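You operate a simulated robot arm through the tools that you are given. There is no shell and no other tool. Be economical: measure what you need, move in short steps, check, and stop when the job is done.

You run a simulated robot arm. Do the job below in one go: nothing can be reset, and whatever is moved stays where it is left.

TASK
Give the tester's wheel nipple 4 shots of grease and brush the end deck's rust off.
Fine: the green pump sits on the nipple; stand it in its rest after. Use the black wire brush and put it back. Set down upright: black deck wire brush. What is to be rubbed or washed off counts as gone when no trace of it is left.

Only the result counts: the job must be done as asked and must still hold three seconds after the hand-in. Knocking over, shifting, dropping, spilling or breaking anything else fails it.

THE ROBOT
A 6-joint arm with a two-finger parallel gripper on a trunk, on a base that drives. Base frame: it is fixed to the floor where the robot stands at the start and does not move with it; the origin is under the middle of the robot, x ahead of it, y to its left, z up. Readings come in mm, degrees, newtons and seconds.
With the tool pointing down near the work surface it reaches from about 300 to 700 mm from the robot's upright axis, wherever it stands. Its first joint turns from -166.0 to 166.0 degrees. Places, roughly: black deck wire brush [750, -1000, 750]; pump rest on the lamp bench [700, -2600, 800]; rust on the end deck [1100, -400, 400]; wheel grease nipple [700, -200, 500]. Payload 4.1 kg.
The tool frame sits at the grasp point between the pads (the TCP): z along the fingers, y along the line on which they close. The tips reach 23 mm beyond it. Largest opening 94 mm; finger width 38, thickness 10; the body of the gripper, 54 by 96 mm, starts 39 mm behind the TCP.
Orientation is that of the tool frame in the base frame, as a unit quaternion [x, y, z, w]. With the fingers straight down and closing along the base's y, the tool's x points along the base's -x, its y along +y and its z along -z.

THE INTERFACE
- The arm moves only by the tool apply_moves. Its argument "rows" is a list of rows, each an object of numbers (a shift or turn left out is 0, a gripper value left out holds the last): "x", "y", "z": the shift along the tool's x, y, z in mm; "rx", "ry", "rz": the turn, a rotation vector about the tool's x, y, z in degrees; "jaw": the opening in per cent of the stroke, from 0 (shut) to 100 (fully open). In form: [{"x": .., "y": .., "z": .., "rx": .., "ry": .., "rz": .., "jaw": ..}, ...]. A call has 1 to 8 rows; each row shifts and turns the commanded pose from where the row before left it, along the tool's axes as they then stand. Each row takes 0.2 s and may step no farther than 50 mm and 8.6 degrees from the row before; otherwise, or with a gripper value out of range, the whole call is refused. A pose out of reach is approached as far as the arm can. The call stops where the force on the tool passes 50 N (or 10 N more than at its start, if that is more) or the arm is blocked; 0.2 s more then pass. Each finger travels about 45 mm/s and halts on what it meets, pressing with about 31 N; the grip force reading is that of the motor and also rises with nothing between the fingers. The clock runs only during rows and for 0.2 s after the last one: add rows that do not move to give the fingers time. It gives the time, the measured TCP pose, the force on the tool (base axes), the opening and the grip force at its end, in the units of the frame above (readings bear some noise), with the torque about the TCP (base axes, N m) and any sound that the robot's microphone picked up.
- Cameras (640 x 400 px; columns grow to the right, rows downward): "scene" is now at [3.5, 126.4, 1225.1]; the picture's right is [-0.53, -0.85, 0.00], its down [-0.67, 0.41, -0.61] and it looks along [0.52, -0.32, -0.79] (base axes); focal length 284 px, centre (320, 200). "wrist" rides on the gripper at [86, 16, -75] in the tool frame; the picture's right is [-0.18, 0.98, 0.00], its down [-0.58, -0.11, -0.81] and it looks along [-0.79, -0.15, 0.59] (tool axes); focal length 243 px, centre (320, 200). There is no depth. A picture from a camera that has moved, and an enlarged one, comes with that camera's place and axes in the base frame and with its lens.
- grab_frame(camera): a new picture of that camera. It takes no simulated time.
- slide_trunk(by): slides the trunk up (or, below 0, down) by that many mm; the arm and the scene camera ride with it, the base frame stays. It gives what a move gives, with no picture.
- drive_base(legs): drives the robot by 1 to 6 legs, each [ahead, turn to the left] in mm and degrees, along the robot's own axes; the way and the turn of a leg run together, so that a leg with both is an arc; at most 1500 mm and 180 degrees a leg. The arm and the cameras ride along, it lands a little off, and it stops where it bumps. It gives what a move gives.
- head_to(pan, tilt): turns the head with the scene camera to pan (to the left, within 155 degrees either way) and tilt (down, from -29 to 69), counted from straight ahead of the robot. It gives what a move gives.
- inspect(camera, box): a new picture of the part [left, top, right, bottom] of that camera's present view, enlarged. It takes no simulated time.
- finish_job(): hands the job in; it is judged then, once.

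Work in short steps. Places have to be worked out from the pictures, the camera data and where the tool is seen: move nearer, look again, correct. Check each grasp and each placing, and mend what went wrong. You have 120 turns and 82 pictures in all, those below and enlarged ones among them. Open the gripper and draw the arm clear of the work before you hand the job in, unless the task says otherwise; then end with one line.

The tools are called after "Call:" as name(argument=value, ...) on one line, values as JSON. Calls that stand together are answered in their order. apply_moves: Moves the arm, as the interface text tells. Its arguments: {"type":"object","properties":{"rows":{"type":"array","items":{"type":"object","properties":{"x":{"type":"number"},"y":{"type":"number"},"z":{"type":"number"},"rx":{"type":"number"},"ry":{"type":"number"},"rz":{"type":"number"},"jaw":{"type":"number"}}}}},"required":["rows"]} The other tools are called the same way: slide_trunk (by) slides the trunk up or down; drive_base (legs) drives the base; head_to (pan, tilt) turns the head that bears the scene camera; grab_frame (camera) takes a picture; inspect (camera, box) takes an enlarged picture of a part of a camera's view; finish_job () hands the job in.

At the start:

```text
t: 0.0
tcp_pos: [462.9, 4.5, 635.8]
tcp_rot: [-0.001, 1.0, 0.0, -0.001]
contact_force: [-0.2, -0.6, -0.4]
torque: [-0.01, 0.03, 0.01]
opening: 93.9
finger_force: 0.0
trunk travel left (down, up): [-200.0, 390.0]
robot x, y, heading: [2.2, -4.2, -0.1]
head pan, tilt: [-31.7, 52.1]
```

scene: 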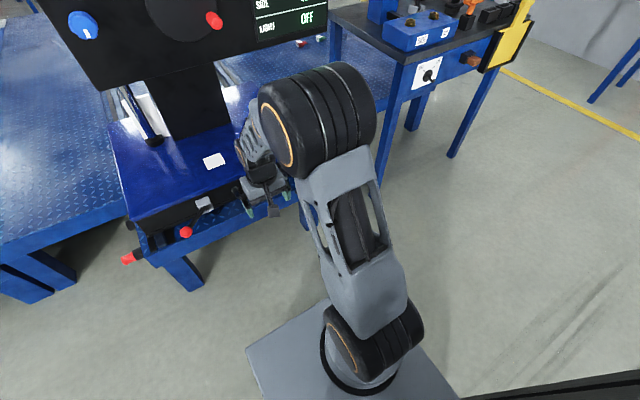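
wrist: 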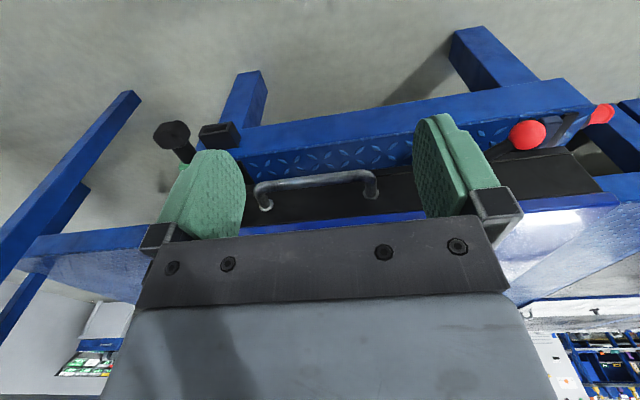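

The first view shows the tester partly. I look around with the head to map the stations.

Call:
head_to(pan=-15, tilt=25)

Call:
grab_frame(camera="scene")

Call:
head_to(pan=-65, tilt=25)

Call:
grab_frame(camera="scene")

```text
t: 0.9
tcp_pos: [462.8, 5.4, 635.3]
tcp_rot: [0.0, 1.0, 0.0, 0.0]
contact_force: [-0.1, -0.9, 0.9]
torque: [0.04, -0.01, -0.03]
opening: 94.0
finger_force: 0.0
trunk travel left (down, up): [-200.0, 390.0]
robot x, y, heading: [-1.1, 0.1, -0.0]
head pan, tilt: [-15.0, 25.0]
```

```text
79 pictures are left
camera scene: at [28.7, 142.0, 1265.4], right [-0.26, -0.97, 0.0], down [-0.41, 0.11, -0.91], along [0.88, -0.23, -0.42], focal length 284 px, centre (320, 200)
```

scene: 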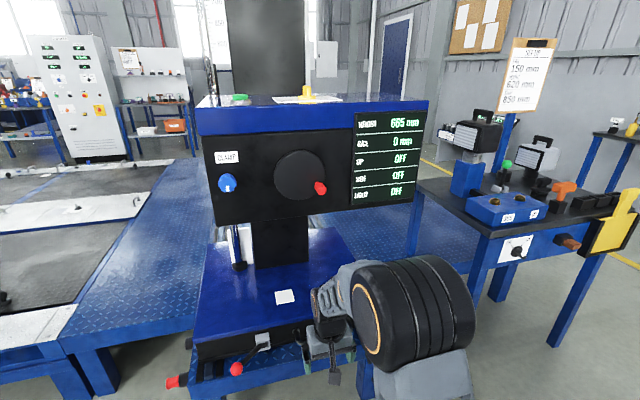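

```text
t: 2.1
tcp_pos: [463.2, 4.1, 636.8]
tcp_rot: [-0.001, 1.0, 0.0, 0.0]
contact_force: [0.4, -0.2, -0.5]
torque: [-0.01, 0.0, -0.04]
opening: 94.0
finger_force: 0.1
trunk travel left (down, up): [-200.0, 390.0]
robot x, y, heading: [4.4, -2.0, 0.1]
head pan, tilt: [-65.0, 25.0]
```

```text
78 pictures are left
camera scene: at [-21.3, 82.4, 1265.5], right [-0.91, -0.42, 0.0], down [-0.18, 0.38, -0.91], along [0.38, -0.82, -0.42], focal length 284 px, centre (320, 200)
```

scene: 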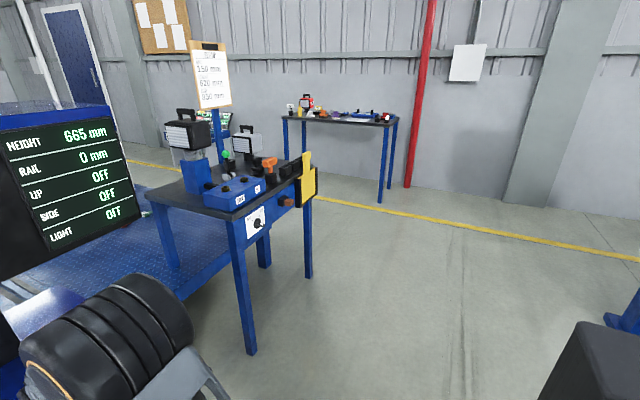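

I enlarge both benches to identify the brush and pump.

Call:
inspect(camera="scene", box=[140, 90, 340, 215])

Call:
inspect(camera="scene", box=[270, 80, 410, 168])

Call:
head_to(pan=-20, tilt=48)

Call:
grab_frame(camera="scene")

```text
3.20 times, centred on (240, 152) of scene
camera zoom: at [-21.3, 82.4, 1265.5], right [-0.91, -0.42, 0.0], down [-0.18, 0.38, -0.91], along [0.38, -0.82, -0.42], focal length 910 px, centre (576, 352)
```

zoom: 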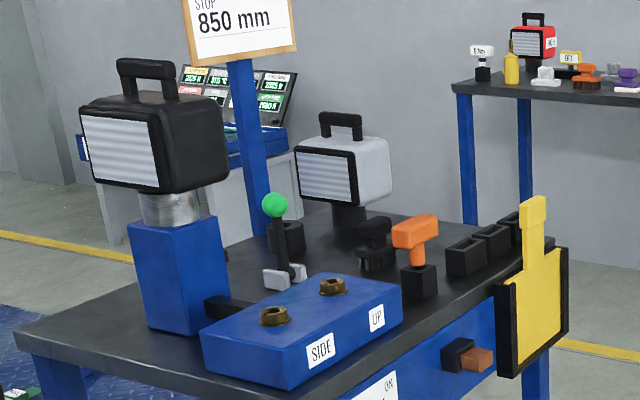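

```text
4.55 times, centred on (340, 124) of scene
camera zoom: at [-21.3, 82.4, 1265.5], right [-0.91, -0.42, 0.0], down [-0.18, 0.38, -0.91], along [0.38, -0.82, -0.42], focal length 1292 px, centre (229, 546)
```

zoom: 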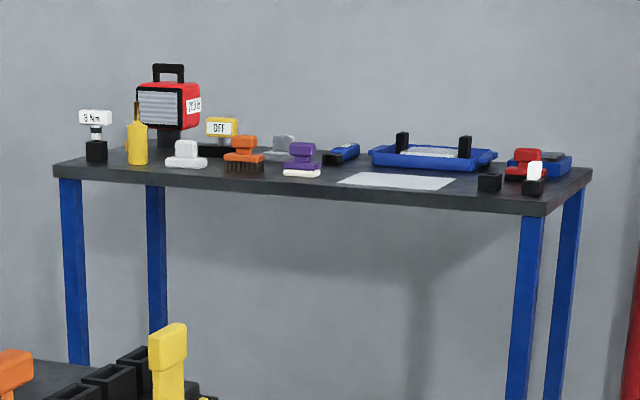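

```text
t: 3.2
tcp_pos: [463.7, 4.6, 635.6]
tcp_rot: [0.0, 1.0, -0.001, 0.001]
contact_force: [-0.8, -0.1, -0.5]
torque: [0.04, -0.01, 0.0]
opening: 94.0
finger_force: 0.1
trunk travel left (down, up): [-200.0, 390.0]
robot x, y, heading: [-2.1, -1.3, 0.0]
head pan, tilt: [-20.0, 48.0]
```

```text
75 pictures are left
camera scene: at [13.8, 138.8, 1230.7], right [-0.34, -0.94, 0.0], down [-0.7, 0.25, -0.67], along [0.63, -0.23, -0.74], focal length 284 px, centre (320, 200)
```

scene: 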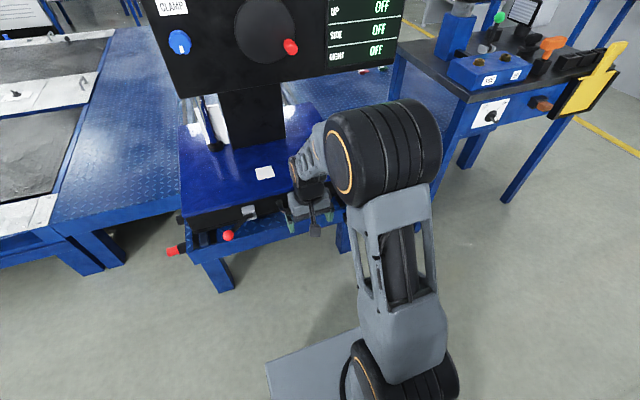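

The pump isn't visible from here; I drive to the right of the tester to look at the nipple and end deck.

Call:
drive_base(legs=[[0, -90], [450, 0], [0, 90]])

Call:
head_to(pan=10, tilt=40)

Call:
grab_frame(camera="scene")

Call:
head_to(pan=-35, tilt=35)

Call:
grab_frame(camera="scene")

```text
t: 13.7
tcp_pos: [479.0, -395.6, 637.0]
tcp_rot: [-0.059, 0.998, 0.0, -0.001]
contact_force: [-0.3, 0.1, 0.8]
torque: [-0.01, 0.02, 0.01]
opening: 94.2
finger_force: 0.0
trunk travel left (down, up): [-200.0, 390.0]
robot x, y, heading: [18.6, -452.7, 6.7]
head pan, tilt: [-20.0, 48.0]
```

```text
t: 14.6
tcp_pos: [480.4, -396.9, 636.9]
tcp_rot: [-0.057, 0.998, 0.0, 0.0]
contact_force: [-0.1, -0.3, 0.4]
torque: [-0.01, 0.0, 0.01]
opening: 94.1
finger_force: 0.1
trunk travel left (down, up): [-200.0, 390.0]
robot x, y, heading: [22.7, -456.2, 6.5]
head pan, tilt: [10.0, 40.0]
```

```text
74 pictures are left
camera scene: at [22.6, -272.1, 1242.1], right [0.28, -0.96, 0.0], down [-0.62, -0.18, -0.77], along [0.73, 0.22, -0.64], focal length 284 px, centre (320, 200)
```

scene: 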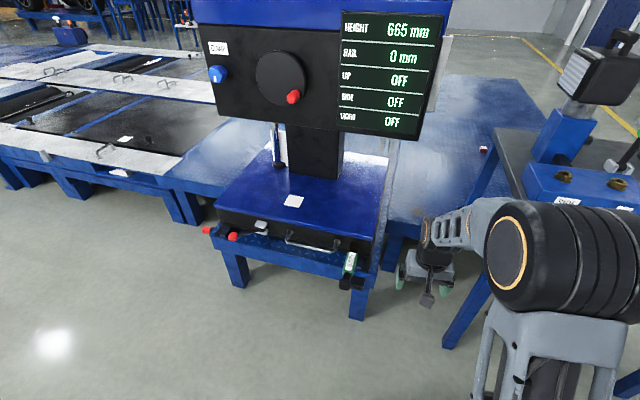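

```text
t: 15.7
tcp_pos: [479.6, -396.8, 637.0]
tcp_rot: [-0.057, 0.998, 0.0, 0.0]
contact_force: [-0.7, 0.6, 0.2]
torque: [-0.02, 0.01, 0.01]
opening: 94.2
finger_force: 0.1
trunk travel left (down, up): [-200.0, 390.0]
robot x, y, heading: [20.7, -451.3, 6.5]
head pan, tilt: [-35.0, 35.0]
```

```text
73 pictures are left
camera scene: at [18.6, -338.1, 1249.7], right [-0.48, -0.88, 0.0], down [-0.5, 0.27, -0.82], along [0.72, -0.39, -0.57], focal length 284 px, centre (320, 200)
```

scene: 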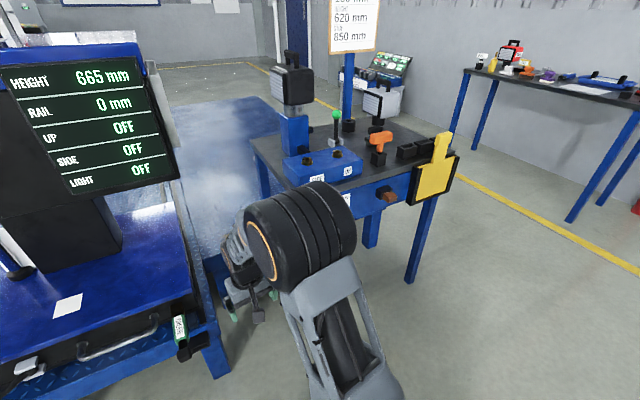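

The green pump hangs at the front right of the tester. I enlarge it and the bench.

Call:
inspect(camera="scene", box=[140, 290, 240, 380])

Call:
inspect(camera="scene", box=[250, 50, 470, 210])

Call:
head_to(pan=10, tilt=40)

Call:
inspect(camera="scene", box=[290, 210, 410, 310])

```text
4.44 times, centred on (190, 335) of scene
camera zoom: at [18.6, -338.1, 1249.7], right [-0.48, -0.88, 0.0], down [-0.5, 0.27, -0.82], along [0.72, -0.39, -0.57], focal length 1264 px, centre (898, -400)
```

zoom: 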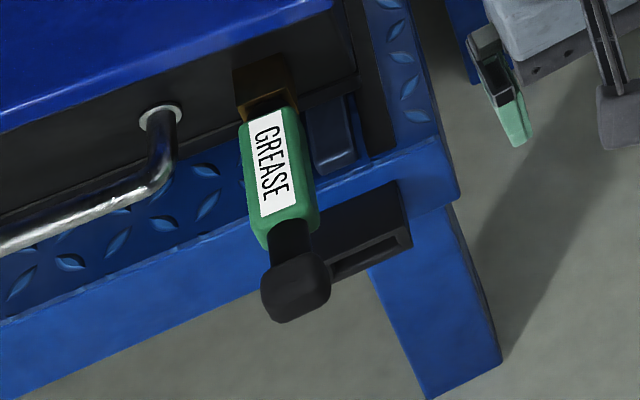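

```text
2.50 times, centred on (360, 130) of scene
camera zoom: at [18.6, -338.1, 1249.7], right [-0.48, -0.88, 0.0], down [-0.5, 0.27, -0.82], along [0.72, -0.39, -0.57], focal length 711 px, centre (220, 375)
```

zoom: 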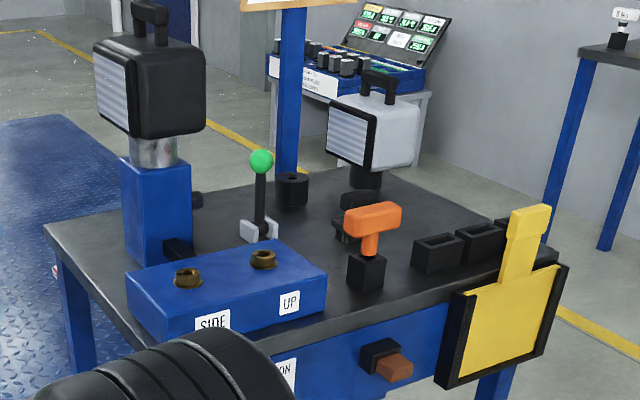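

```text
t: 16.9
tcp_pos: [480.0, -396.7, 637.0]
tcp_rot: [-0.058, 0.998, 0.0, 0.001]
contact_force: [0.0, -0.5, 0.3]
torque: [-0.01, 0.0, 0.0]
opening: 94.1
finger_force: 0.1
trunk travel left (down, up): [-200.0, 390.0]
robot x, y, heading: [19.0, -452.8, 6.7]
head pan, tilt: [10.0, 40.0]
```

```text
4.00 times, centred on (350, 260) of scene
camera zoom: at [22.6, -272.1, 1242.1], right [0.28, -0.96, 0.0], down [-0.62, -0.18, -0.77], along [0.73, 0.22, -0.64], focal length 1137 px, centre (200, -40)
```

zoom: 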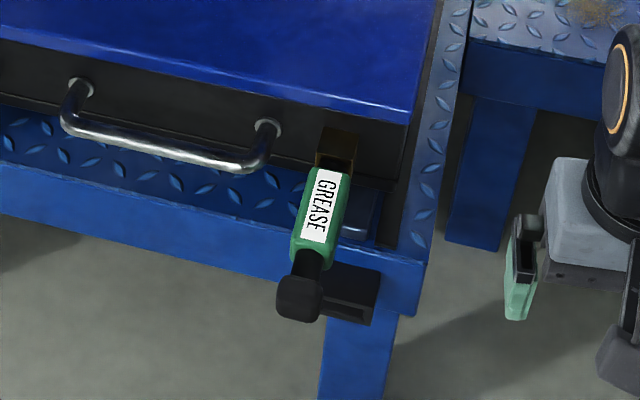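

The pump sits on the brass nipple with its black knob toward me, at about (512,-203,500). I reposition straight in front of it.

Call:
drive_base(legs=[[0, 83.4], [250, 0], [0, -90]])

Call:
head_to(pan=0, tilt=55)

Call:
grab_frame(camera="scene")

Call:
grab_frame(camera="wrist")

```text
t: 26.0
tcp_pos: [492.0, -216.7, 635.5]
tcp_rot: [0.014, 1.0, -0.001, 0.0]
contact_force: [-0.6, 0.7, -0.2]
torque: [0.0, -0.04, -0.01]
opening: 93.8
finger_force: 0.0
trunk travel left (down, up): [-200.0, 390.0]
robot x, y, heading: [25.8, -209.2, -1.9]
head pan, tilt: [10.0, 40.0]
```

```text
t: 26.8
tcp_pos: [492.1, -216.8, 636.2]
tcp_rot: [0.015, 1.0, 0.001, -0.001]
contact_force: [0.5, 0.4, 0.7]
torque: [-0.03, -0.04, 0.01]
opening: 94.2
finger_force: 0.1
trunk travel left (down, up): [-200.0, 390.0]
robot x, y, heading: [30.7, -206.8, -1.7]
head pan, tilt: [0.0, 55.0]
```

```text
69 pictures are left
camera scene: at [43.9, -41.3, 1221.5], right [-0.03, -1.0, 0.0], down [-0.82, 0.02, -0.57], along [0.57, -0.02, -0.82], focal length 284 px, centre (320, 200)
```

scene: 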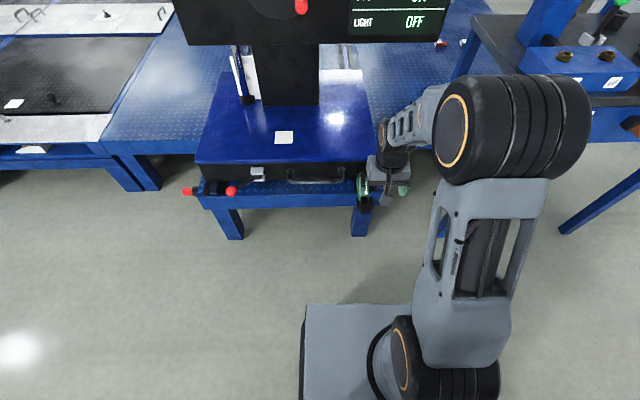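

```text
68 pictures are left
camera wrist: at [404.9, -196.0, 710.4], right [0.21, 0.98, 0.0], down [0.58, -0.13, 0.81], along [0.79, -0.17, -0.59], focal length 243 px, centre (320, 200)
```

wrist: 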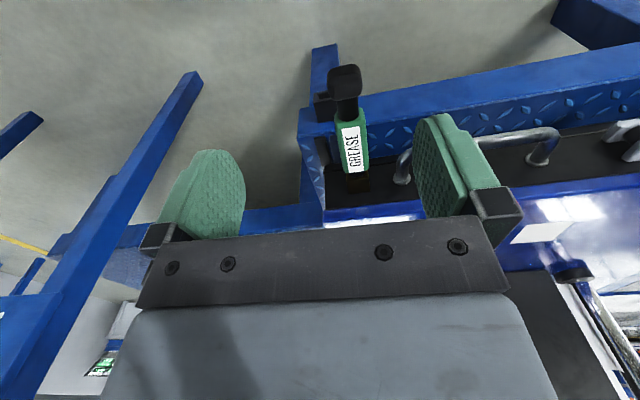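

The knob is about 15–20 mm off by height uncertainty. I tilt the gripper 45° forward and lower it so that the wrist camera sees the pump from the side.

Call:
apply_moves(rows=[{"x": 35, "z": 30}, {"ry": -7.5, "z": 30}, {"ry": -7.5}, {"ry": -7.5}, {"ry": -7.5}, {"ry": -7.5}, {"ry": -7.5}, {}])

Call:
grab_frame(camera="wrist")

```text
t: 28.6
tcp_pos: [458.5, -213.8, 574.5]
tcp_rot: [0.013, 0.924, -0.006, 0.383]
contact_force: [0.1, -0.9, 0.2]
torque: [0.03, 0.0, -0.04]
opening: 93.9
finger_force: 0.0
out of reach, approached as far as the arm can: row 7
trunk travel left (down, up): [-200.0, 390.0]
robot x, y, heading: [28.1, -208.3, -1.7]
head pan, tilt: [0.0, 55.0]
```

```text
67 pictures are left
camera wrist: at [346.0, -194.2, 566.2], right [0.16, 0.98, 0.13], down [-0.16, -0.1, 0.98], along [0.97, -0.18, 0.14], focal length 243 px, centre (320, 200)
```

wrist: 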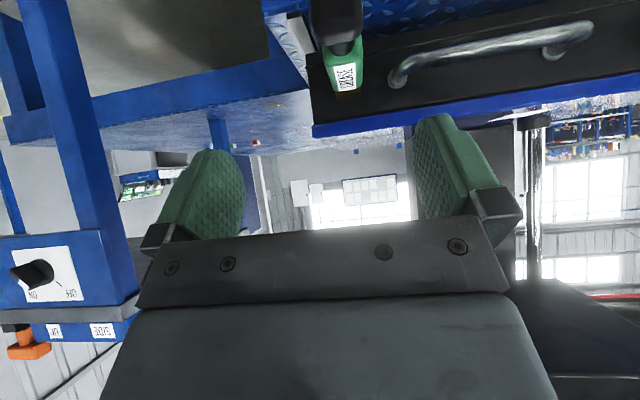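

The knob is at the image top; I back the base 60 mm and lower the trunk 70 mm for a cleaner side view.

Call:
drive_base(legs=[[-60, 0]])

Call:
slide_trunk(by=-80)

Call:
grab_frame(camera="wrist")

```text
t: 29.5
tcp_pos: [400.2, -211.9, 575.2]
tcp_rot: [0.012, 0.924, -0.005, 0.383]
contact_force: [-0.4, 0.5, -0.2]
torque: [-0.01, 0.01, -0.02]
opening: 94.5
finger_force: 0.1
trunk travel left (down, up): [-200.0, 390.0]
robot x, y, heading: [-29.7, -208.6, -1.6]
head pan, tilt: [0.0, 55.0]
```

```text
t: 30.7
tcp_pos: [399.2, -212.3, 496.1]
tcp_rot: [0.013, 0.924, -0.006, 0.383]
contact_force: [0.3, -0.4, -0.4]
torque: [-0.01, 0.01, -0.01]
opening: 94.0
finger_force: 0.1
trunk travel left (down, up): [-120.0, 470.0]
robot x, y, heading: [-31.2, -202.8, -1.5]
head pan, tilt: [0.0, 55.0]
```

```text
66 pictures are left
camera wrist: at [286.4, -192.0, 486.4], right [0.16, 0.98, 0.13], down [-0.16, -0.1, 0.98], along [0.97, -0.17, 0.14], focal length 243 px, centre (320, 200)
```

wrist: 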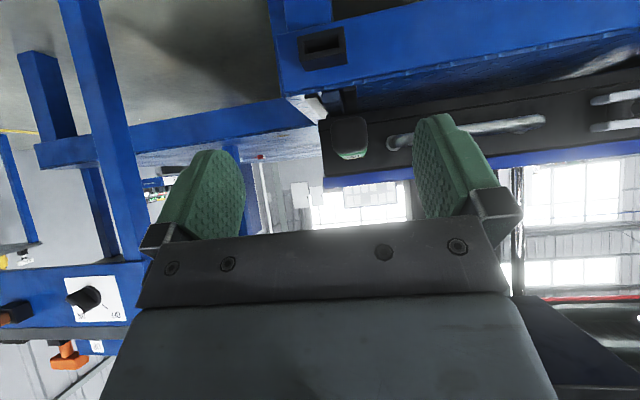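

The knob resolves to about (534,-198,460), the pump axis level along x, nipple near x=690. I'll bring the gripper horizontal, pointing +x, closed, in front of the knob.

Call:
apply_moves(rows=[{"x": -21, "z": 21, "y": 7, "jaw": 0}, {"x": -21, "z": 21, "y": 7}, {"ry": -7.5}, {"ry": -7.5}, {"ry": -7.5}, {"ry": -7.5}, {"ry": -7.5}, {"ry": -7.5}])

Call:
grab_frame(camera="wrist")

```text
t: 32.5
tcp_pos: [459.1, -199.8, 496.0]
tcp_rot: [0.011, 0.706, -0.011, 0.708]
contact_force: [0.1, 0.0, 0.8]
torque: [-0.03, 0.01, 0.0]
opening: 0.0
finger_force: 30.9
trunk travel left (down, up): [-120.0, 470.0]
robot x, y, heading: [-32.1, -201.9, -1.5]
head pan, tilt: [0.0, 55.0]
```

```text
65 pictures are left
camera wrist: at [385.5, -180.8, 408.3], right [0.03, 0.98, 0.18], down [-0.81, -0.09, 0.58], along [0.59, -0.16, 0.79], focal length 243 px, centre (320, 200)
```

wrist: 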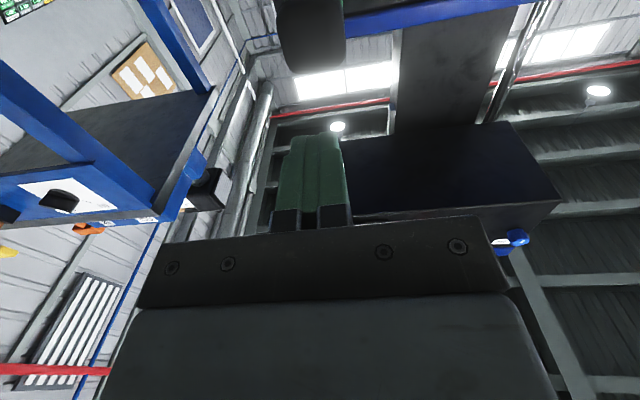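

Horizontal pose reached. I correct yaw, drop to z=460, then advance toward the knob slowly.

Call:
apply_moves(rows=[{"x": 36, "rx": -1.8}, {"z": 20}, {"z": 8}, {"z": 5}, {}])

Call:
grab_frame(camera="wrist")

Call:
inspect(camera="scene", box=[320, 140, 440, 215])

```text
t: 33.7
tcp_pos: [492.2, -198.9, 460.0]
tcp_rot: [-0.002, 0.707, 0.003, 0.707]
contact_force: [-0.7, -0.2, 0.0]
torque: [0.01, -0.04, -0.01]
opening: 0.0
finger_force: 31.5
trunk travel left (down, up): [-120.0, 470.0]
robot x, y, heading: [-33.0, -203.0, -1.6]
head pan, tilt: [0.0, 55.0]
```

```text
64 pictures are left
camera wrist: at [417.7, -182.3, 373.4], right [0.0, 0.98, 0.18], down [-0.81, -0.11, 0.58], along [0.59, -0.15, 0.79], focal length 243 px, centre (320, 200)
```

wrist: 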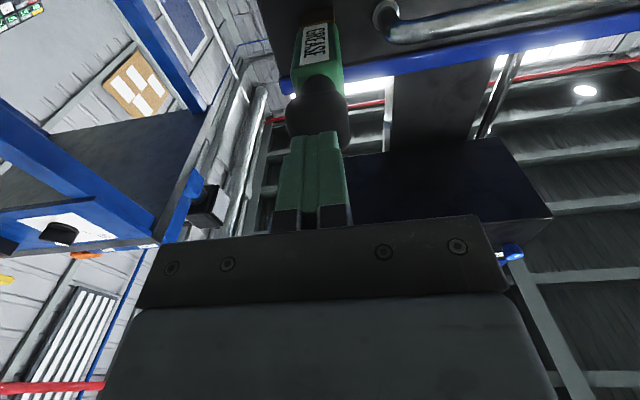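

```text
5.33 times, centred on (380, 178) of scene
camera zoom: at [-16.1, -39.7, 1141.4], right [-0.03, -1.0, 0.0], down [-0.82, 0.02, -0.57], along [0.57, -0.02, -0.82], focal length 1516 px, centre (0, 320)
```

zoom: 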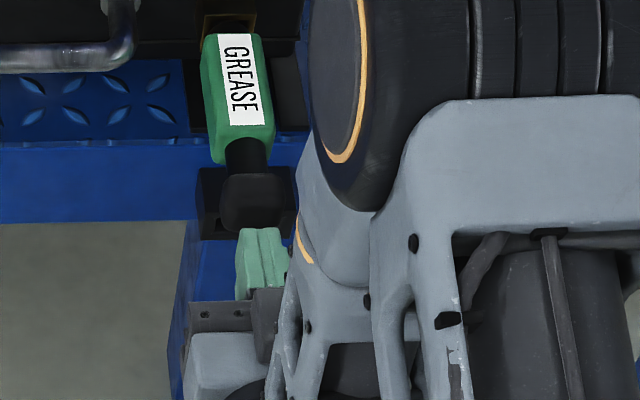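

Aligned. I advance in small steps until I feel the knob.

Call:
apply_moves(rows=[{"z": 3}, {"z": 3}, {"z": 3}, {"z": 3}, {}])

```text
t: 34.9
tcp_pos: [503.9, -199.0, 459.6]
tcp_rot: [-0.001, 0.707, 0.001, 0.707]
contact_force: [-0.4, 0.4, -1.1]
torque: [0.03, -0.03, 0.0]
opening: 0.1
finger_force: 30.7
trunk travel left (down, up): [-120.0, 470.0]
robot x, y, heading: [-32.5, -205.7, -1.6]
head pan, tilt: [0.0, 55.0]
```

No contact yet (tips at x≈527). I go on.

Call:
apply_moves(rows=[{"z": 3}, {"z": 3}, {"z": 3}, {}])

Call:
inspect(camera="scene", box=[330, 140, 420, 200])

```text
t: 35.9
tcp_pos: [512.2, -200.2, 459.6]
tcp_rot: [-0.002, 0.707, 0.002, 0.707]
contact_force: [-2.9, -0.8, -1.5]
torque: [-0.02, -0.02, 0.01]
opening: 0.0
finger_force: 31.4
trunk travel left (down, up): [-120.0, 470.0]
robot x, y, heading: [-32.0, -206.1, -1.6]
head pan, tilt: [0.0, 55.0]
```

```text
6.67 times, centred on (375, 170) of scene
camera zoom: at [-16.2, -39.7, 1141.4], right [-0.03, -1.0, 0.0], down [-0.82, 0.02, -0.57], along [0.57, -0.02, -0.82], focal length 1896 px, centre (-47, 400)
```

zoom: 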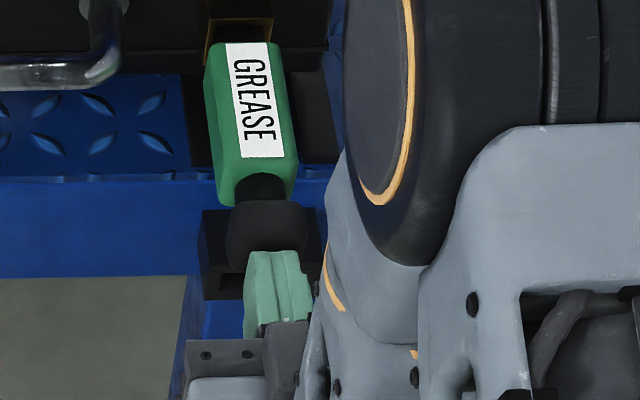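

Contact begins near tip x≈534. I press on in small steps and listen.

Call:
apply_moves(rows=[{"z": 3}, {"z": 3}, {}])

Call:
apply_moves(rows=[{"z": 3}, {"z": 3}, {}])

```text
t: 36.7
tcp_pos: [518.9, -200.5, 460.1]
tcp_rot: [-0.002, 0.707, 0.002, 0.707]
contact_force: [-4.1, -0.2, -1.5]
torque: [0.0, -0.07, 0.04]
opening: 0.1
finger_force: 30.9
trunk travel left (down, up): [-120.0, 470.0]
robot x, y, heading: [-31.4, -205.7, -1.6]
head pan, tilt: [0.0, 55.0]
heard: click
```

```text
t: 37.5
tcp_pos: [523.6, -199.8, 458.6]
tcp_rot: [-0.001, 0.707, 0.002, 0.707]
contact_force: [-9.3, -0.7, 1.8]
torque: [-0.01, -0.22, -0.01]
opening: 0.0
finger_force: 31.0
trunk travel left (down, up): [-120.0, 470.0]
robot x, y, heading: [-30.5, -205.3, -1.3]
head pan, tilt: [0.0, 55.0]
```

One click: shot 1. I retract until the knob is released, then press again.

Call:
apply_moves(rows=[{"z": -7}, {"z": -7}, {"z": -5}, {}, {}])

Call:
apply_moves(rows=[{"z": 6}, {"z": 4}, {"z": 4}, {"z": 2}, {}])

```text
t: 38.7
tcp_pos: [506.6, -200.1, 461.5]
tcp_rot: [-0.002, 0.707, 0.002, 0.707]
contact_force: [-1.3, 0.5, -0.8]
torque: [0.01, -0.03, -0.05]
opening: 0.0
finger_force: 31.0
trunk travel left (down, up): [-120.0, 470.0]
robot x, y, heading: [-33.3, -203.8, -1.6]
head pan, tilt: [0.0, 55.0]
```

```text
t: 39.9
tcp_pos: [522.4, -200.4, 460.5]
tcp_rot: [-0.001, 0.707, 0.001, 0.707]
contact_force: [-4.3, 0.1, -0.1]
torque: [-0.01, -0.06, 0.0]
opening: 0.1
finger_force: 31.1
trunk travel left (down, up): [-120.0, 470.0]
robot x, y, heading: [-32.4, -205.1, -1.4]
head pan, tilt: [0.0, 55.0]
heard: click
```

Shot 2. Same cycle for shot 3.

Call:
apply_moves(rows=[{"z": -7}, {"z": -7}, {"z": -3}, {}, {}])

Call:
apply_moves(rows=[{"z": 6}, {"z": 4}, {"z": 4}, {"z": 3}, {}])

```text
t: 41.1
tcp_pos: [505.8, -199.7, 459.6]
tcp_rot: [-0.001, 0.707, 0.001, 0.707]
contact_force: [-2.1, -0.2, 0.3]
torque: [0.01, -0.03, 0.04]
opening: 0.1
finger_force: 31.6
trunk travel left (down, up): [-120.0, 470.0]
robot x, y, heading: [-33.4, -201.5, -1.7]
head pan, tilt: [0.0, 55.0]
```

```text
t: 42.3
tcp_pos: [522.1, -199.7, 457.4]
tcp_rot: [-0.002, 0.707, 0.002, 0.707]
contact_force: [-4.9, -0.7, 2.1]
torque: [0.01, -0.09, -0.01]
opening: 0.0
finger_force: 31.0
trunk travel left (down, up): [-120.0, 470.0]
robot x, y, heading: [-31.6, -204.6, -1.8]
head pan, tilt: [0.0, 55.0]
heard: click
```

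Shot 3. One more.

Call:
apply_moves(rows=[{"z": -7}, {"z": -7}, {"z": -3}, {}, {}])

Call:
apply_moves(rows=[{"z": 6}, {"z": 4}, {"z": 4}, {"z": 3}, {}])

```text
t: 43.5
tcp_pos: [505.0, -200.4, 460.3]
tcp_rot: [-0.002, 0.708, 0.001, 0.706]
contact_force: [-2.3, 0.2, -0.3]
torque: [0.02, -0.01, 0.02]
opening: 0.0
finger_force: 30.7
trunk travel left (down, up): [-120.0, 470.0]
robot x, y, heading: [-29.6, -203.1, -1.7]
head pan, tilt: [0.0, 55.0]
```

```text
t: 44.7
tcp_pos: [521.7, -201.1, 458.5]
tcp_rot: [-0.002, 0.707, 0.002, 0.707]
contact_force: [-4.3, -0.2, -1.0]
torque: [0.02, -0.11, -0.02]
opening: 0.0
finger_force: 30.8
trunk travel left (down, up): [-120.0, 470.0]
robot x, y, heading: [-31.7, -204.8, -1.6]
head pan, tilt: [0.0, 55.0]
heard: click
```

All four clicks heard. Now I withdraw, raise, and turn the gripper down to grasp the green body from above.

Call:
apply_moves(rows=[{"z": -35}, {"z": -35, "jaw": 100}, {"x": -45, "ry": 7.5}, {"ry": 7.5, "x": -30}, {"ry": 7.5, "x": -30}, {"ry": 7.5}, {"ry": 7.5}, {"ry": 7.5}])

Call:
apply_moves(rows=[{"ry": 7.5}, {"ry": 7.5}, {"ry": 7.5}, {"ry": 7.5}, {"ry": 7.5}, {"ry": 7.5}, {}])

```text
t: 46.5
tcp_pos: [462.9, -199.8, 562.6]
tcp_rot: [-0.002, 0.924, 0.001, 0.382]
contact_force: [0.4, -0.3, 0.2]
torque: [0.0, 0.0, -0.01]
opening: 93.7
finger_force: 0.1
trunk travel left (down, up): [-120.0, 470.0]
robot x, y, heading: [-31.0, -203.8, -1.3]
head pan, tilt: [0.0, 55.0]
```

```text
t: 48.1
tcp_pos: [464.7, -199.5, 561.8]
tcp_rot: [-0.003, 1.0, 0.0, 0.0]
contact_force: [-0.1, 0.0, 0.2]
torque: [0.01, 0.0, 0.01]
opening: 94.0
finger_force: 0.0
trunk travel left (down, up): [-120.0, 470.0]
robot x, y, heading: [-32.7, -205.2, -1.5]
head pan, tilt: [0.0, 55.0]
```

I move over the pump body at the safe height and look.

Call:
apply_moves(rows=[{"x": -37}, {"x": -37}, {"x": -37}, {"x": -37}, {}])

Call:
grab_frame(camera="wrist")

Call:
inspect(camera="scene", box=[300, 100, 440, 190])

```text
t: 49.3
tcp_pos: [613.6, -199.3, 562.2]
tcp_rot: [-0.001, 1.0, 0.0, -0.001]
contact_force: [-0.1, 0.3, -0.6]
torque: [0.03, 0.05, 0.0]
opening: 94.2
finger_force: 0.0
trunk travel left (down, up): [-120.0, 470.0]
robot x, y, heading: [-32.1, -208.5, -1.6]
head pan, tilt: [0.0, 55.0]
```

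```text
61 pictures are left
camera wrist: at [527.3, -183.3, 635.9], right [0.18, 0.98, 0.0], down [0.58, -0.11, 0.81], along [0.79, -0.15, -0.59], focal length 243 px, centre (320, 200)
```

wrist: 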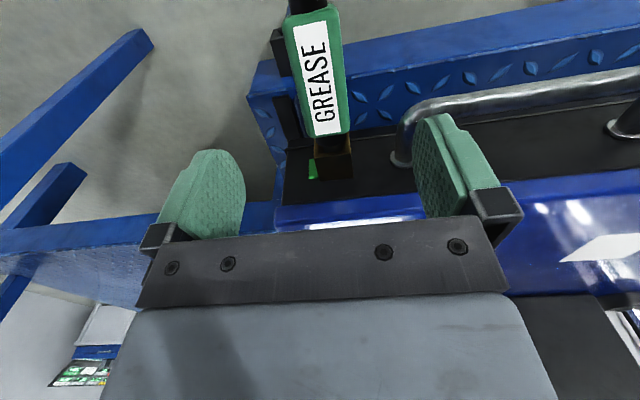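

```text
4.44 times, centred on (370, 145) of scene
camera zoom: at [-16.1, -39.7, 1141.4], right [-0.03, -1.0, 0.0], down [-0.82, 0.02, -0.57], along [0.57, -0.02, -0.82], focal length 1264 px, centre (98, 444)
```

zoom: 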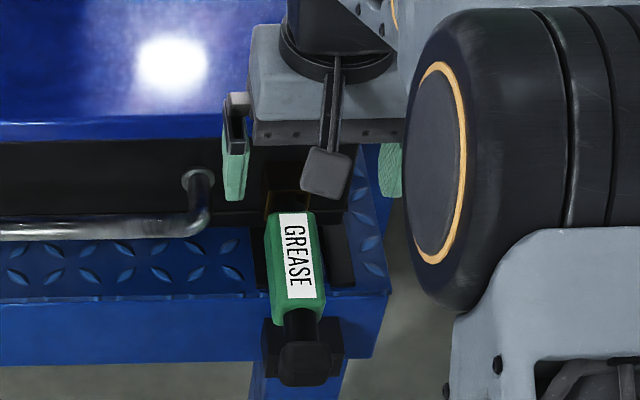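

The green body spans x 569–647 at y≈-200, top z≈482. I shift to x=600, narrow the jaw and descend.

Call:
apply_moves(rows=[{"x": 13, "y": -1, "jaw": 72}, {"z": 35}, {"z": 35}, {"z": 20}, {"z": 8}, {}])

Call:
grab_frame(camera="wrist")

```text
t: 50.7
tcp_pos: [597.5, -201.5, 465.5]
tcp_rot: [-0.003, 1.0, 0.0, 0.001]
contact_force: [-0.2, -0.1, 0.8]
torque: [0.01, -0.01, 0.0]
opening: 67.6
finger_force: 0.0
trunk travel left (down, up): [-120.0, 470.0]
robot x, y, heading: [-34.8, -208.4, -1.5]
head pan, tilt: [0.0, 55.0]
```

```text
59 pictures are left
camera wrist: at [511.3, -184.1, 539.3], right [0.18, 0.98, 0.0], down [0.58, -0.11, 0.81], along [0.79, -0.14, -0.59], focal length 243 px, centre (320, 200)
```

wrist: 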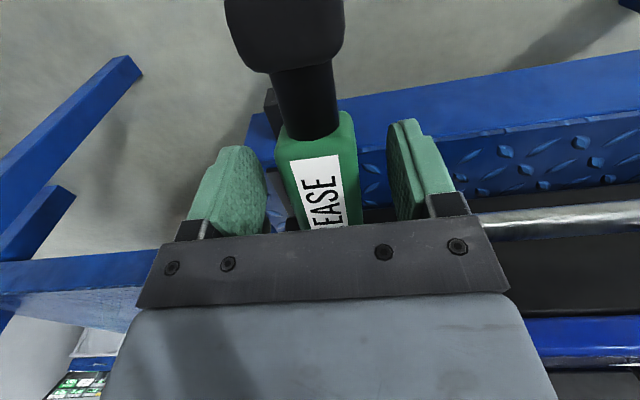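

The body is between the fingers. I close.

Call:
apply_moves(rows=[{"jaw": 0}, {}, {}, {}])

```text
t: 51.7
tcp_pos: [598.1, -200.5, 464.7]
tcp_rot: [-0.002, 1.0, -0.001, 0.0]
contact_force: [-0.7, 0.4, -0.9]
torque: [0.0, -0.03, 0.15]
opening: 35.8
finger_force: 31.2
trunk travel left (down, up): [-120.0, 470.0]
robot x, y, heading: [-34.4, -205.0, -1.9]
head pan, tilt: [0.0, 55.0]
```

Gripped at 35.8 mm. I pull straight back along -x in small steps.

Call:
apply_moves(rows=[{"x": 4}, {"x": 6}, {"x": 10}, {"x": 15}, {"x": 15}, {}])

Call:
grab_frame(camera="wrist")

```text
t: 53.1
tcp_pos: [547.6, -199.7, 465.0]
tcp_rot: [-0.003, 1.0, 0.0, 0.001]
contact_force: [0.0, 0.6, 0.8]
torque: [0.0, 0.0, 0.01]
opening: 35.6
finger_force: 30.8
trunk travel left (down, up): [-120.0, 470.0]
robot x, y, heading: [-37.4, -205.1, -1.3]
head pan, tilt: [0.0, 55.0]
```

```text
58 pictures are left
camera wrist: at [463.0, -183.0, 539.8], right [0.18, 0.98, 0.0], down [0.58, -0.11, 0.81], along [0.79, -0.14, -0.59], focal length 243 px, centre (320, 200)
```

wrist: 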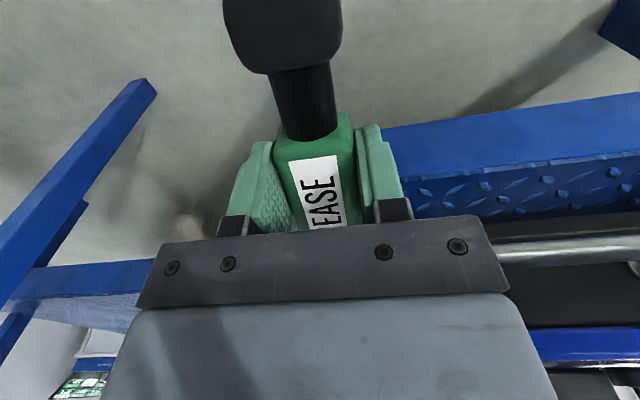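

The pump is off the nipple. I raise it and back off, then drive to the lamp bench (front edge y≈-2500, candidate rest at about (660,-2690)).

Call:
apply_moves(rows=[{"x": 30}, {"x": 30}, {"z": -45}, {"z": -45}, {"z": -45}, {"z": -45}, {}])

Call:
drive_base(legs=[[-150, 0], [0, -88.5], [1400, 0], [0, 90], [780, 0], [0, -90]])

Call:
head_to(pan=0, tilt=25)

Call:
grab_frame(camera="scene")

```text
t: 54.7
tcp_pos: [491.3, -202.4, 645.1]
tcp_rot: [-0.003, 1.0, 0.001, 0.0]
contact_force: [0.8, 0.4, -0.3]
torque: [0.0, 0.04, -0.01]
opening: 35.8
finger_force: 30.9
trunk travel left (down, up): [-120.0, 470.0]
robot x, y, heading: [-34.9, -206.3, -1.5]
head pan, tilt: [0.0, 55.0]
```

```text
t: 76.6
tcp_pos: [887.6, -2028.8, 645.1]
tcp_rot: [0.473, 0.881, 0.0, -0.001]
contact_force: [0.1, 0.2, -0.7]
torque: [0.01, 0.0, -0.01]
opening: 35.9
finger_force: 31.2
trunk travel left (down, up): [-120.0, 470.0]
robot x, y, heading: [598.0, -1591.9, -57.7]
head pan, tilt: [0.0, 55.0]
stopped in leg 6: the robot was blocked; the commanded pose is now the measured one
```

```text
t: 77.5
tcp_pos: [886.7, -2029.2, 645.3]
tcp_rot: [0.473, 0.881, 0.0, 0.0]
contact_force: [-0.3, 0.2, -2.2]
torque: [0.06, 0.01, -0.03]
opening: 35.4
finger_force: 30.9
trunk travel left (down, up): [-120.0, 470.0]
robot x, y, heading: [595.7, -1595.3, -57.9]
head pan, tilt: [0.0, 25.0]
```

```text
57 pictures are left
camera scene: at [754.4, -1533.3, 1185.4], right [-0.85, -0.53, 0.0], down [-0.22, 0.36, -0.91], along [0.48, -0.77, -0.42], focal length 284 px, centre (320, 200)
```

scene: 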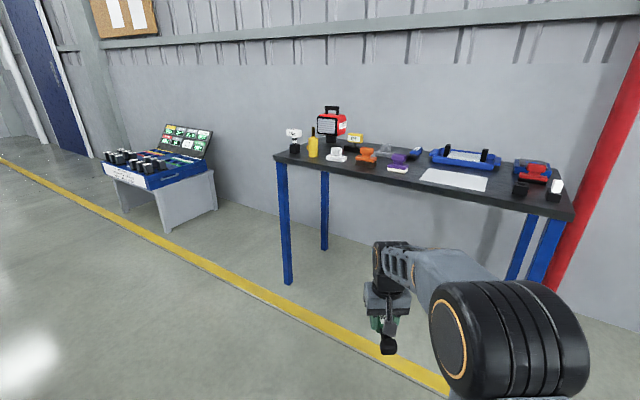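

The turn bumped something (likely the rear corner near the middle bench). I drive ahead off it, then finish the turn and check that bench.

Call:
drive_base(legs=[[230, 0], [0, -32]])

Call:
head_to(pan=0, tilt=30)

Call:
grab_frame(camera="scene")

Call:
inspect(camera="scene", box=[340, 100, 520, 210])

Call:
head_to(pan=155, tilt=30)

Call:
grab_frame(camera="scene")

```text
t: 80.9
tcp_pos: [729.4, -2313.3, 644.7]
tcp_rot: [0.702, 0.713, 0.0, 0.0]
contact_force: [0.9, 0.3, -1.6]
torque: [0.04, 0.0, 0.03]
opening: 35.6
finger_force: 30.9
trunk travel left (down, up): [-120.0, 470.0]
robot x, y, heading: [720.6, -1792.8, -90.7]
head pan, tilt: [0.0, 25.0]
```

```text
t: 81.5
tcp_pos: [730.3, -2313.6, 645.7]
tcp_rot: [0.702, 0.712, 0.001, 0.0]
contact_force: [-0.3, 0.4, -1.3]
torque: [0.03, 0.01, -0.01]
opening: 35.9
finger_force: 30.9
trunk travel left (down, up): [-120.0, 470.0]
robot x, y, heading: [720.2, -1791.8, -90.6]
head pan, tilt: [0.0, 30.0]
```

```text
56 pictures are left
camera scene: at [885.4, -1822.7, 1177.5], right [-1.0, 0.01, 0.0], down [0.0, 0.5, -0.87], along [-0.01, -0.87, -0.5], focal length 284 px, centre (320, 200)
```

scene: 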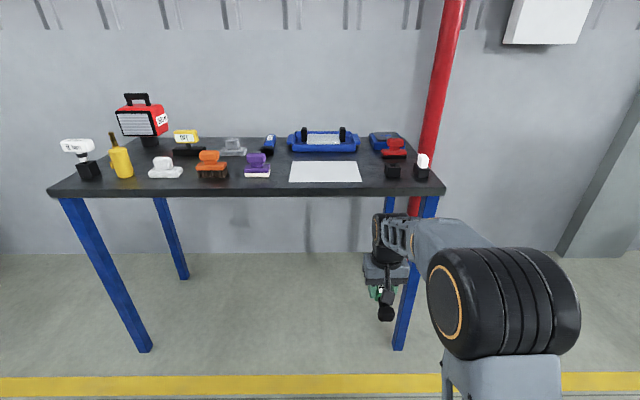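

```text
3.56 times, centred on (430, 155) of scene
camera zoom: at [885.4, -1822.7, 1177.5], right [-1.0, 0.01, 0.0], down [0.0, 0.5, -0.87], along [-0.01, -0.87, -0.5], focal length 1011 px, centre (-71, 360)
```

zoom: 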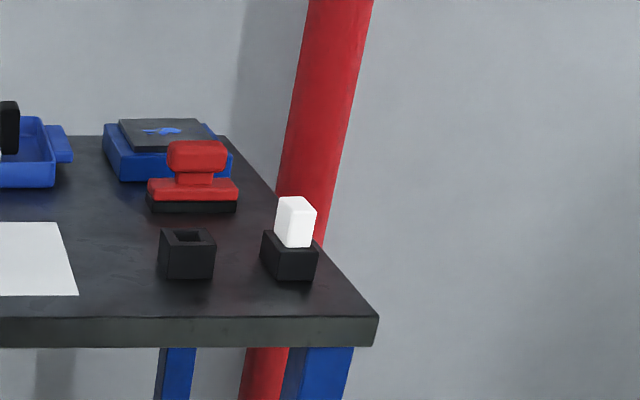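

```text
t: 83.9
tcp_pos: [730.2, -2313.5, 644.7]
tcp_rot: [0.701, 0.713, 0.0, 0.0]
contact_force: [1.0, 0.6, -0.9]
torque: [0.0, 0.0, 0.01]
opening: 35.6
finger_force: 30.9
trunk travel left (down, up): [-120.0, 470.0]
robot x, y, heading: [716.1, -1789.2, -90.6]
head pan, tilt: [154.7, 30.0]
```

```text
54 pictures are left
camera scene: at [925.6, -1650.8, 1177.5], right [0.9, -0.44, 0.0], down [-0.22, -0.45, -0.87], along [0.38, 0.78, -0.5], focal length 284 px, centre (320, 200)
```

scene: 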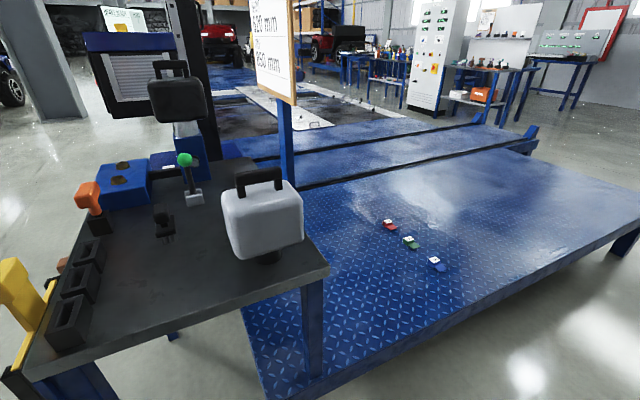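

Middle bench is undisturbed. The empty black block with a square hole at about (657,-2622) is the rest. I raise the trunk and turn the gripper 180° about its axis, so the pump can later hang nozzle-down with the camera on top.

Call:
slide_trunk(by=350)

Call:
apply_moves(rows=[{"rz": 8.5}, {"rz": 8.5}, {"rz": 8.5}, {"rz": 8.5}, {"rz": 8.5}, {"rz": 8.5}, {"rz": 8.5}, {"rz": 8.5}])

Call:
apply_moves(rows=[{"rz": 8.5}, {"rz": 8.5}, {"rz": 8.5}, {"rz": 8.5}, {"rz": 8.5}, {"rz": 8.5}, {"rz": 8.5}, {"rz": 8.5}])

Call:
apply_moves(rows=[{"rz": 8.5}, {"rz": 8.5}, {"rz": 8.5}, {"rz": 8.5}, {"rz": 8.5}, {}])

```text
t: 87.3
tcp_pos: [730.1, -2313.2, 995.6]
tcp_rot: [0.702, 0.712, 0.0, 0.0]
contact_force: [0.1, -0.2, -2.3]
torque: [0.01, 0.01, -0.05]
opening: 35.7
finger_force: 30.9
trunk travel left (down, up): [-470.0, 120.0]
robot x, y, heading: [720.4, -1790.6, -90.7]
head pan, tilt: [154.7, 30.0]
```

```text
t: 89.1
tcp_pos: [730.4, -2312.2, 995.5]
tcp_rot: [0.981, 0.196, -0.001, 0.0]
contact_force: [0.4, -0.1, -1.1]
torque: [0.02, -0.04, -0.02]
opening: 35.6
finger_force: 31.2
trunk travel left (down, up): [-470.0, 120.0]
robot x, y, heading: [715.6, -1790.2, -90.4]
head pan, tilt: [154.7, 30.0]
```

```text
t: 90.9
tcp_pos: [729.9, -2314.4, 994.3]
tcp_rot: [0.923, -0.385, 0.0, 0.0]
contact_force: [-0.1, -0.4, -0.9]
torque: [-0.03, -0.03, 0.01]
opening: 35.5
finger_force: 31.7
trunk travel left (down, up): [-470.0, 120.0]
robot x, y, heading: [721.5, -1789.9, -90.6]
head pan, tilt: [154.7, 30.0]
```

```text
t: 92.3
tcp_pos: [696.3, -2311.3, 993.5]
tcp_rot: [0.729, -0.685, 0.008, -0.008]
contact_force: [-0.7, -0.3, -1.6]
torque: [-0.03, -0.02, 0.02]
opening: 35.6
finger_force: 31.0
out of reach, approached as far as the arm can: row 5
trunk travel left (down, up): [-470.0, 120.0]
robot x, y, heading: [717.1, -1790.2, -90.4]
head pan, tilt: [154.7, 30.0]
```

Roll is essentially 180°. Now I pitch forward so the tool is horizontal and the nozzle points down.

Call:
apply_moves(rows=[{"ry": 7.5}, {"ry": 7.5}, {"ry": 7.5}, {"ry": 7.5}, {"ry": 7.5}, {"ry": 7.5}, {}])

Call:
apply_moves(rows=[{"ry": 7.5}, {"ry": 7.5}, {"ry": 7.5}, {"ry": 7.5}, {"ry": 7.5}, {"ry": 7.5}, {}])

Call:
grab_frame(camera="wrist")

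```text
t: 93.9
tcp_pos: [697.0, -2310.6, 993.4]
tcp_rot: [0.679, -0.646, 0.258, 0.234]
contact_force: [1.1, -0.1, -1.1]
torque: [0.0, 0.02, -0.01]
opening: 35.7
finger_force: 30.5
out of reach, approached as far as the arm can: row 1, 6
trunk travel left (down, up): [-470.0, 120.0]
robot x, y, heading: [719.7, -1787.5, -90.3]
head pan, tilt: [154.7, 30.0]
```

```text
t: 95.5
tcp_pos: [701.5, -2309.9, 991.7]
tcp_rot: [0.57, -0.542, 0.47, 0.401]
contact_force: [0.4, -0.5, -0.9]
torque: [0.02, -0.02, -0.03]
opening: 35.4
finger_force: 31.5
out of reach, approached as far as the arm can: row 1, 2, 6
trunk travel left (down, up): [-470.0, 120.0]
robot x, y, heading: [720.5, -1791.4, -90.8]
head pan, tilt: [154.7, 30.0]
```

```text
53 pictures are left
camera wrist: at [675.2, -2258.8, 1091.9], right [-0.97, -0.05, -0.23], down [0.04, 0.93, -0.37], along [0.23, -0.37, -0.9], focal length 243 px, centre (320, 200)
```

wrist: 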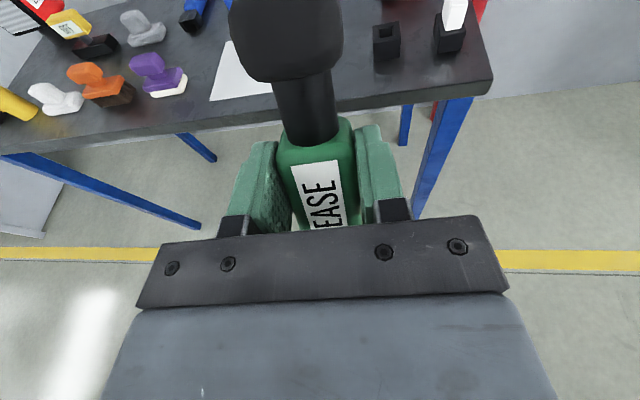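

Pitch is 14° short and a joint limit is near. I shift the tool to the robot's left and finish the pitch, to see if the limit relaxes.

Call:
apply_moves(rows=[{"y": -40}, {"y": -40}, {"ry": 7}, {"ry": 7}, {}])

```text
t: 96.7
tcp_pos: [685.7, -2302.7, 1001.3]
tcp_rot: [0.509, -0.488, 0.536, 0.464]
contact_force: [-0.2, -0.2, -1.2]
torque: [-0.01, -0.03, -0.02]
opening: 35.6
finger_force: 30.8
out of reach, approached as far as the arm can: row 1, 2, 3, 4
trunk travel left (down, up): [-470.0, 120.0]
robot x, y, heading: [719.3, -1792.5, -90.4]
head pan, tilt: [154.7, 30.0]
```

Now horizontal, with 3° roll and 5° yaw left; the roll fix goes away from the limit. I correct both.

Call:
apply_moves(rows=[{"rz": -2.9}, {"rx": -5.3}, {"y": 30}, {}])

Call:
head_to(pan=-15, tilt=45)

Call:
grab_frame(camera="scene")

```text
t: 97.7
tcp_pos: [617.0, -2292.9, 1006.4]
tcp_rot: [0.498, -0.5, 0.5, 0.502]
contact_force: [1.1, 0.8, -2.4]
torque: [0.02, -0.02, 0.0]
opening: 35.6
finger_force: 31.3
out of reach, approached as far as the arm can: row 2
trunk travel left (down, up): [-470.0, 120.0]
robot x, y, heading: [719.1, -1787.9, -90.7]
head pan, tilt: [154.7, 30.0]
```

```text
t: 100.3
tcp_pos: [618.1, -2292.0, 1007.3]
tcp_rot: [0.497, -0.5, 0.5, 0.502]
contact_force: [0.6, -0.2, -2.2]
torque: [0.05, -0.03, 0.01]
opening: 35.6
finger_force: 30.9
trunk travel left (down, up): [-470.0, 120.0]
robot x, y, heading: [719.1, -1788.3, -90.5]
head pan, tilt: [-15.0, 45.0]
```

```text
52 pictures are left
camera scene: at [864.4, -1810.6, 1504.9], right [-0.96, 0.27, 0.0], down [0.19, 0.68, -0.71], along [-0.19, -0.68, -0.71], focal length 284 px, centre (320, 200)
```

scene: 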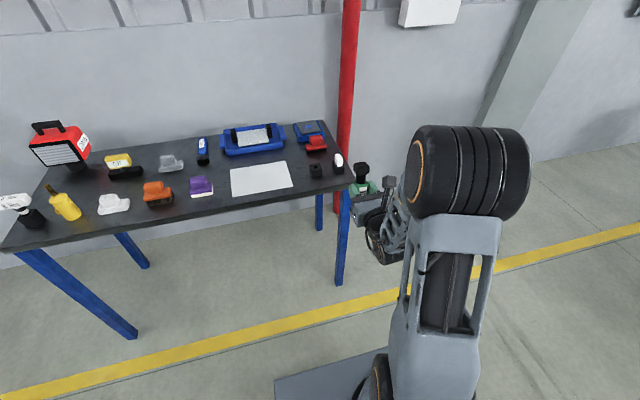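

Orientation is now exact. I enlarge the pump to see its nozzle, and the rest.

Call:
inspect(camera="scene", box=[295, 130, 425, 225])

Call:
drive_base(legs=[[0, 10], [235, 0], [0, -9.5]])

Call:
grab_frame(camera="scene")

Call:
grab_frame(camera="wrist")

```text
4.21 times, centred on (360, 178) of scene
camera zoom: at [864.4, -1810.6, 1504.9], right [-0.96, 0.27, 0.0], down [0.19, 0.68, -0.71], along [-0.19, -0.68, -0.71], focal length 1197 px, centre (152, 295)
```

zoom: 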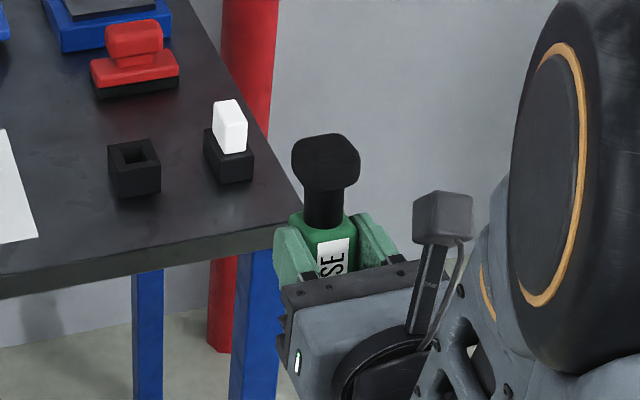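

```text
t: 103.5
tcp_pos: [665.1, -2534.5, 1006.9]
tcp_rot: [0.5, -0.498, 0.503, 0.499]
contact_force: [-0.5, 0.4, -1.4]
torque: [-0.01, -0.01, -0.01]
opening: 35.6
finger_force: 31.5
trunk travel left (down, up): [-470.0, 120.0]
robot x, y, heading: [760.9, -2030.6, -89.9]
head pan, tilt: [-15.0, 45.0]
```

```text
50 pictures are left
camera scene: at [905.2, -2049.8, 1504.9], right [-0.97, 0.26, 0.0], down [0.18, 0.68, -0.71], along [-0.18, -0.68, -0.71], focal length 284 px, centre (320, 200)
```

scene: 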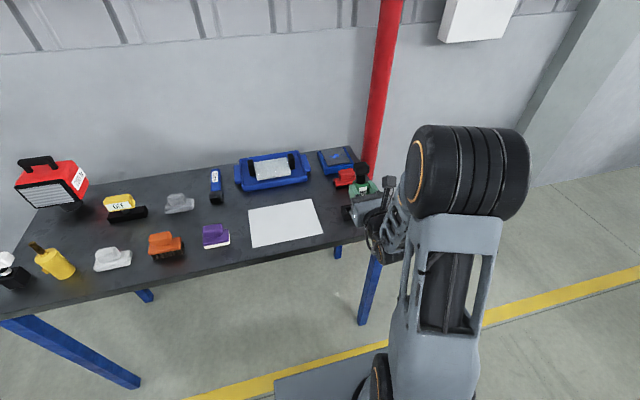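

```text
49 pictures are left
camera wrist: at [647.6, -2459.1, 1092.0], right [-0.98, -0.01, -0.19], down [0.1, 0.8, -0.58], along [0.15, -0.59, -0.79], focal length 243 px, centre (320, 200)
```

wrist: 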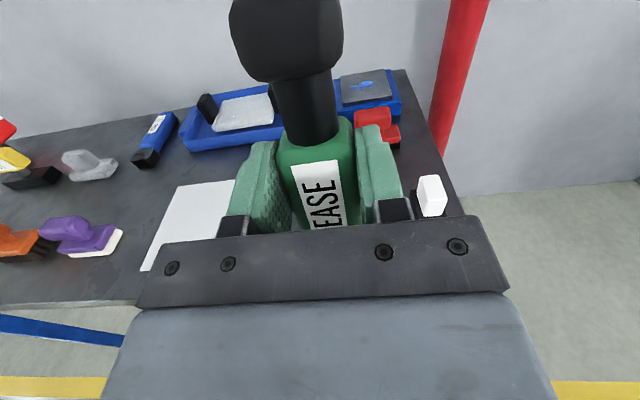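

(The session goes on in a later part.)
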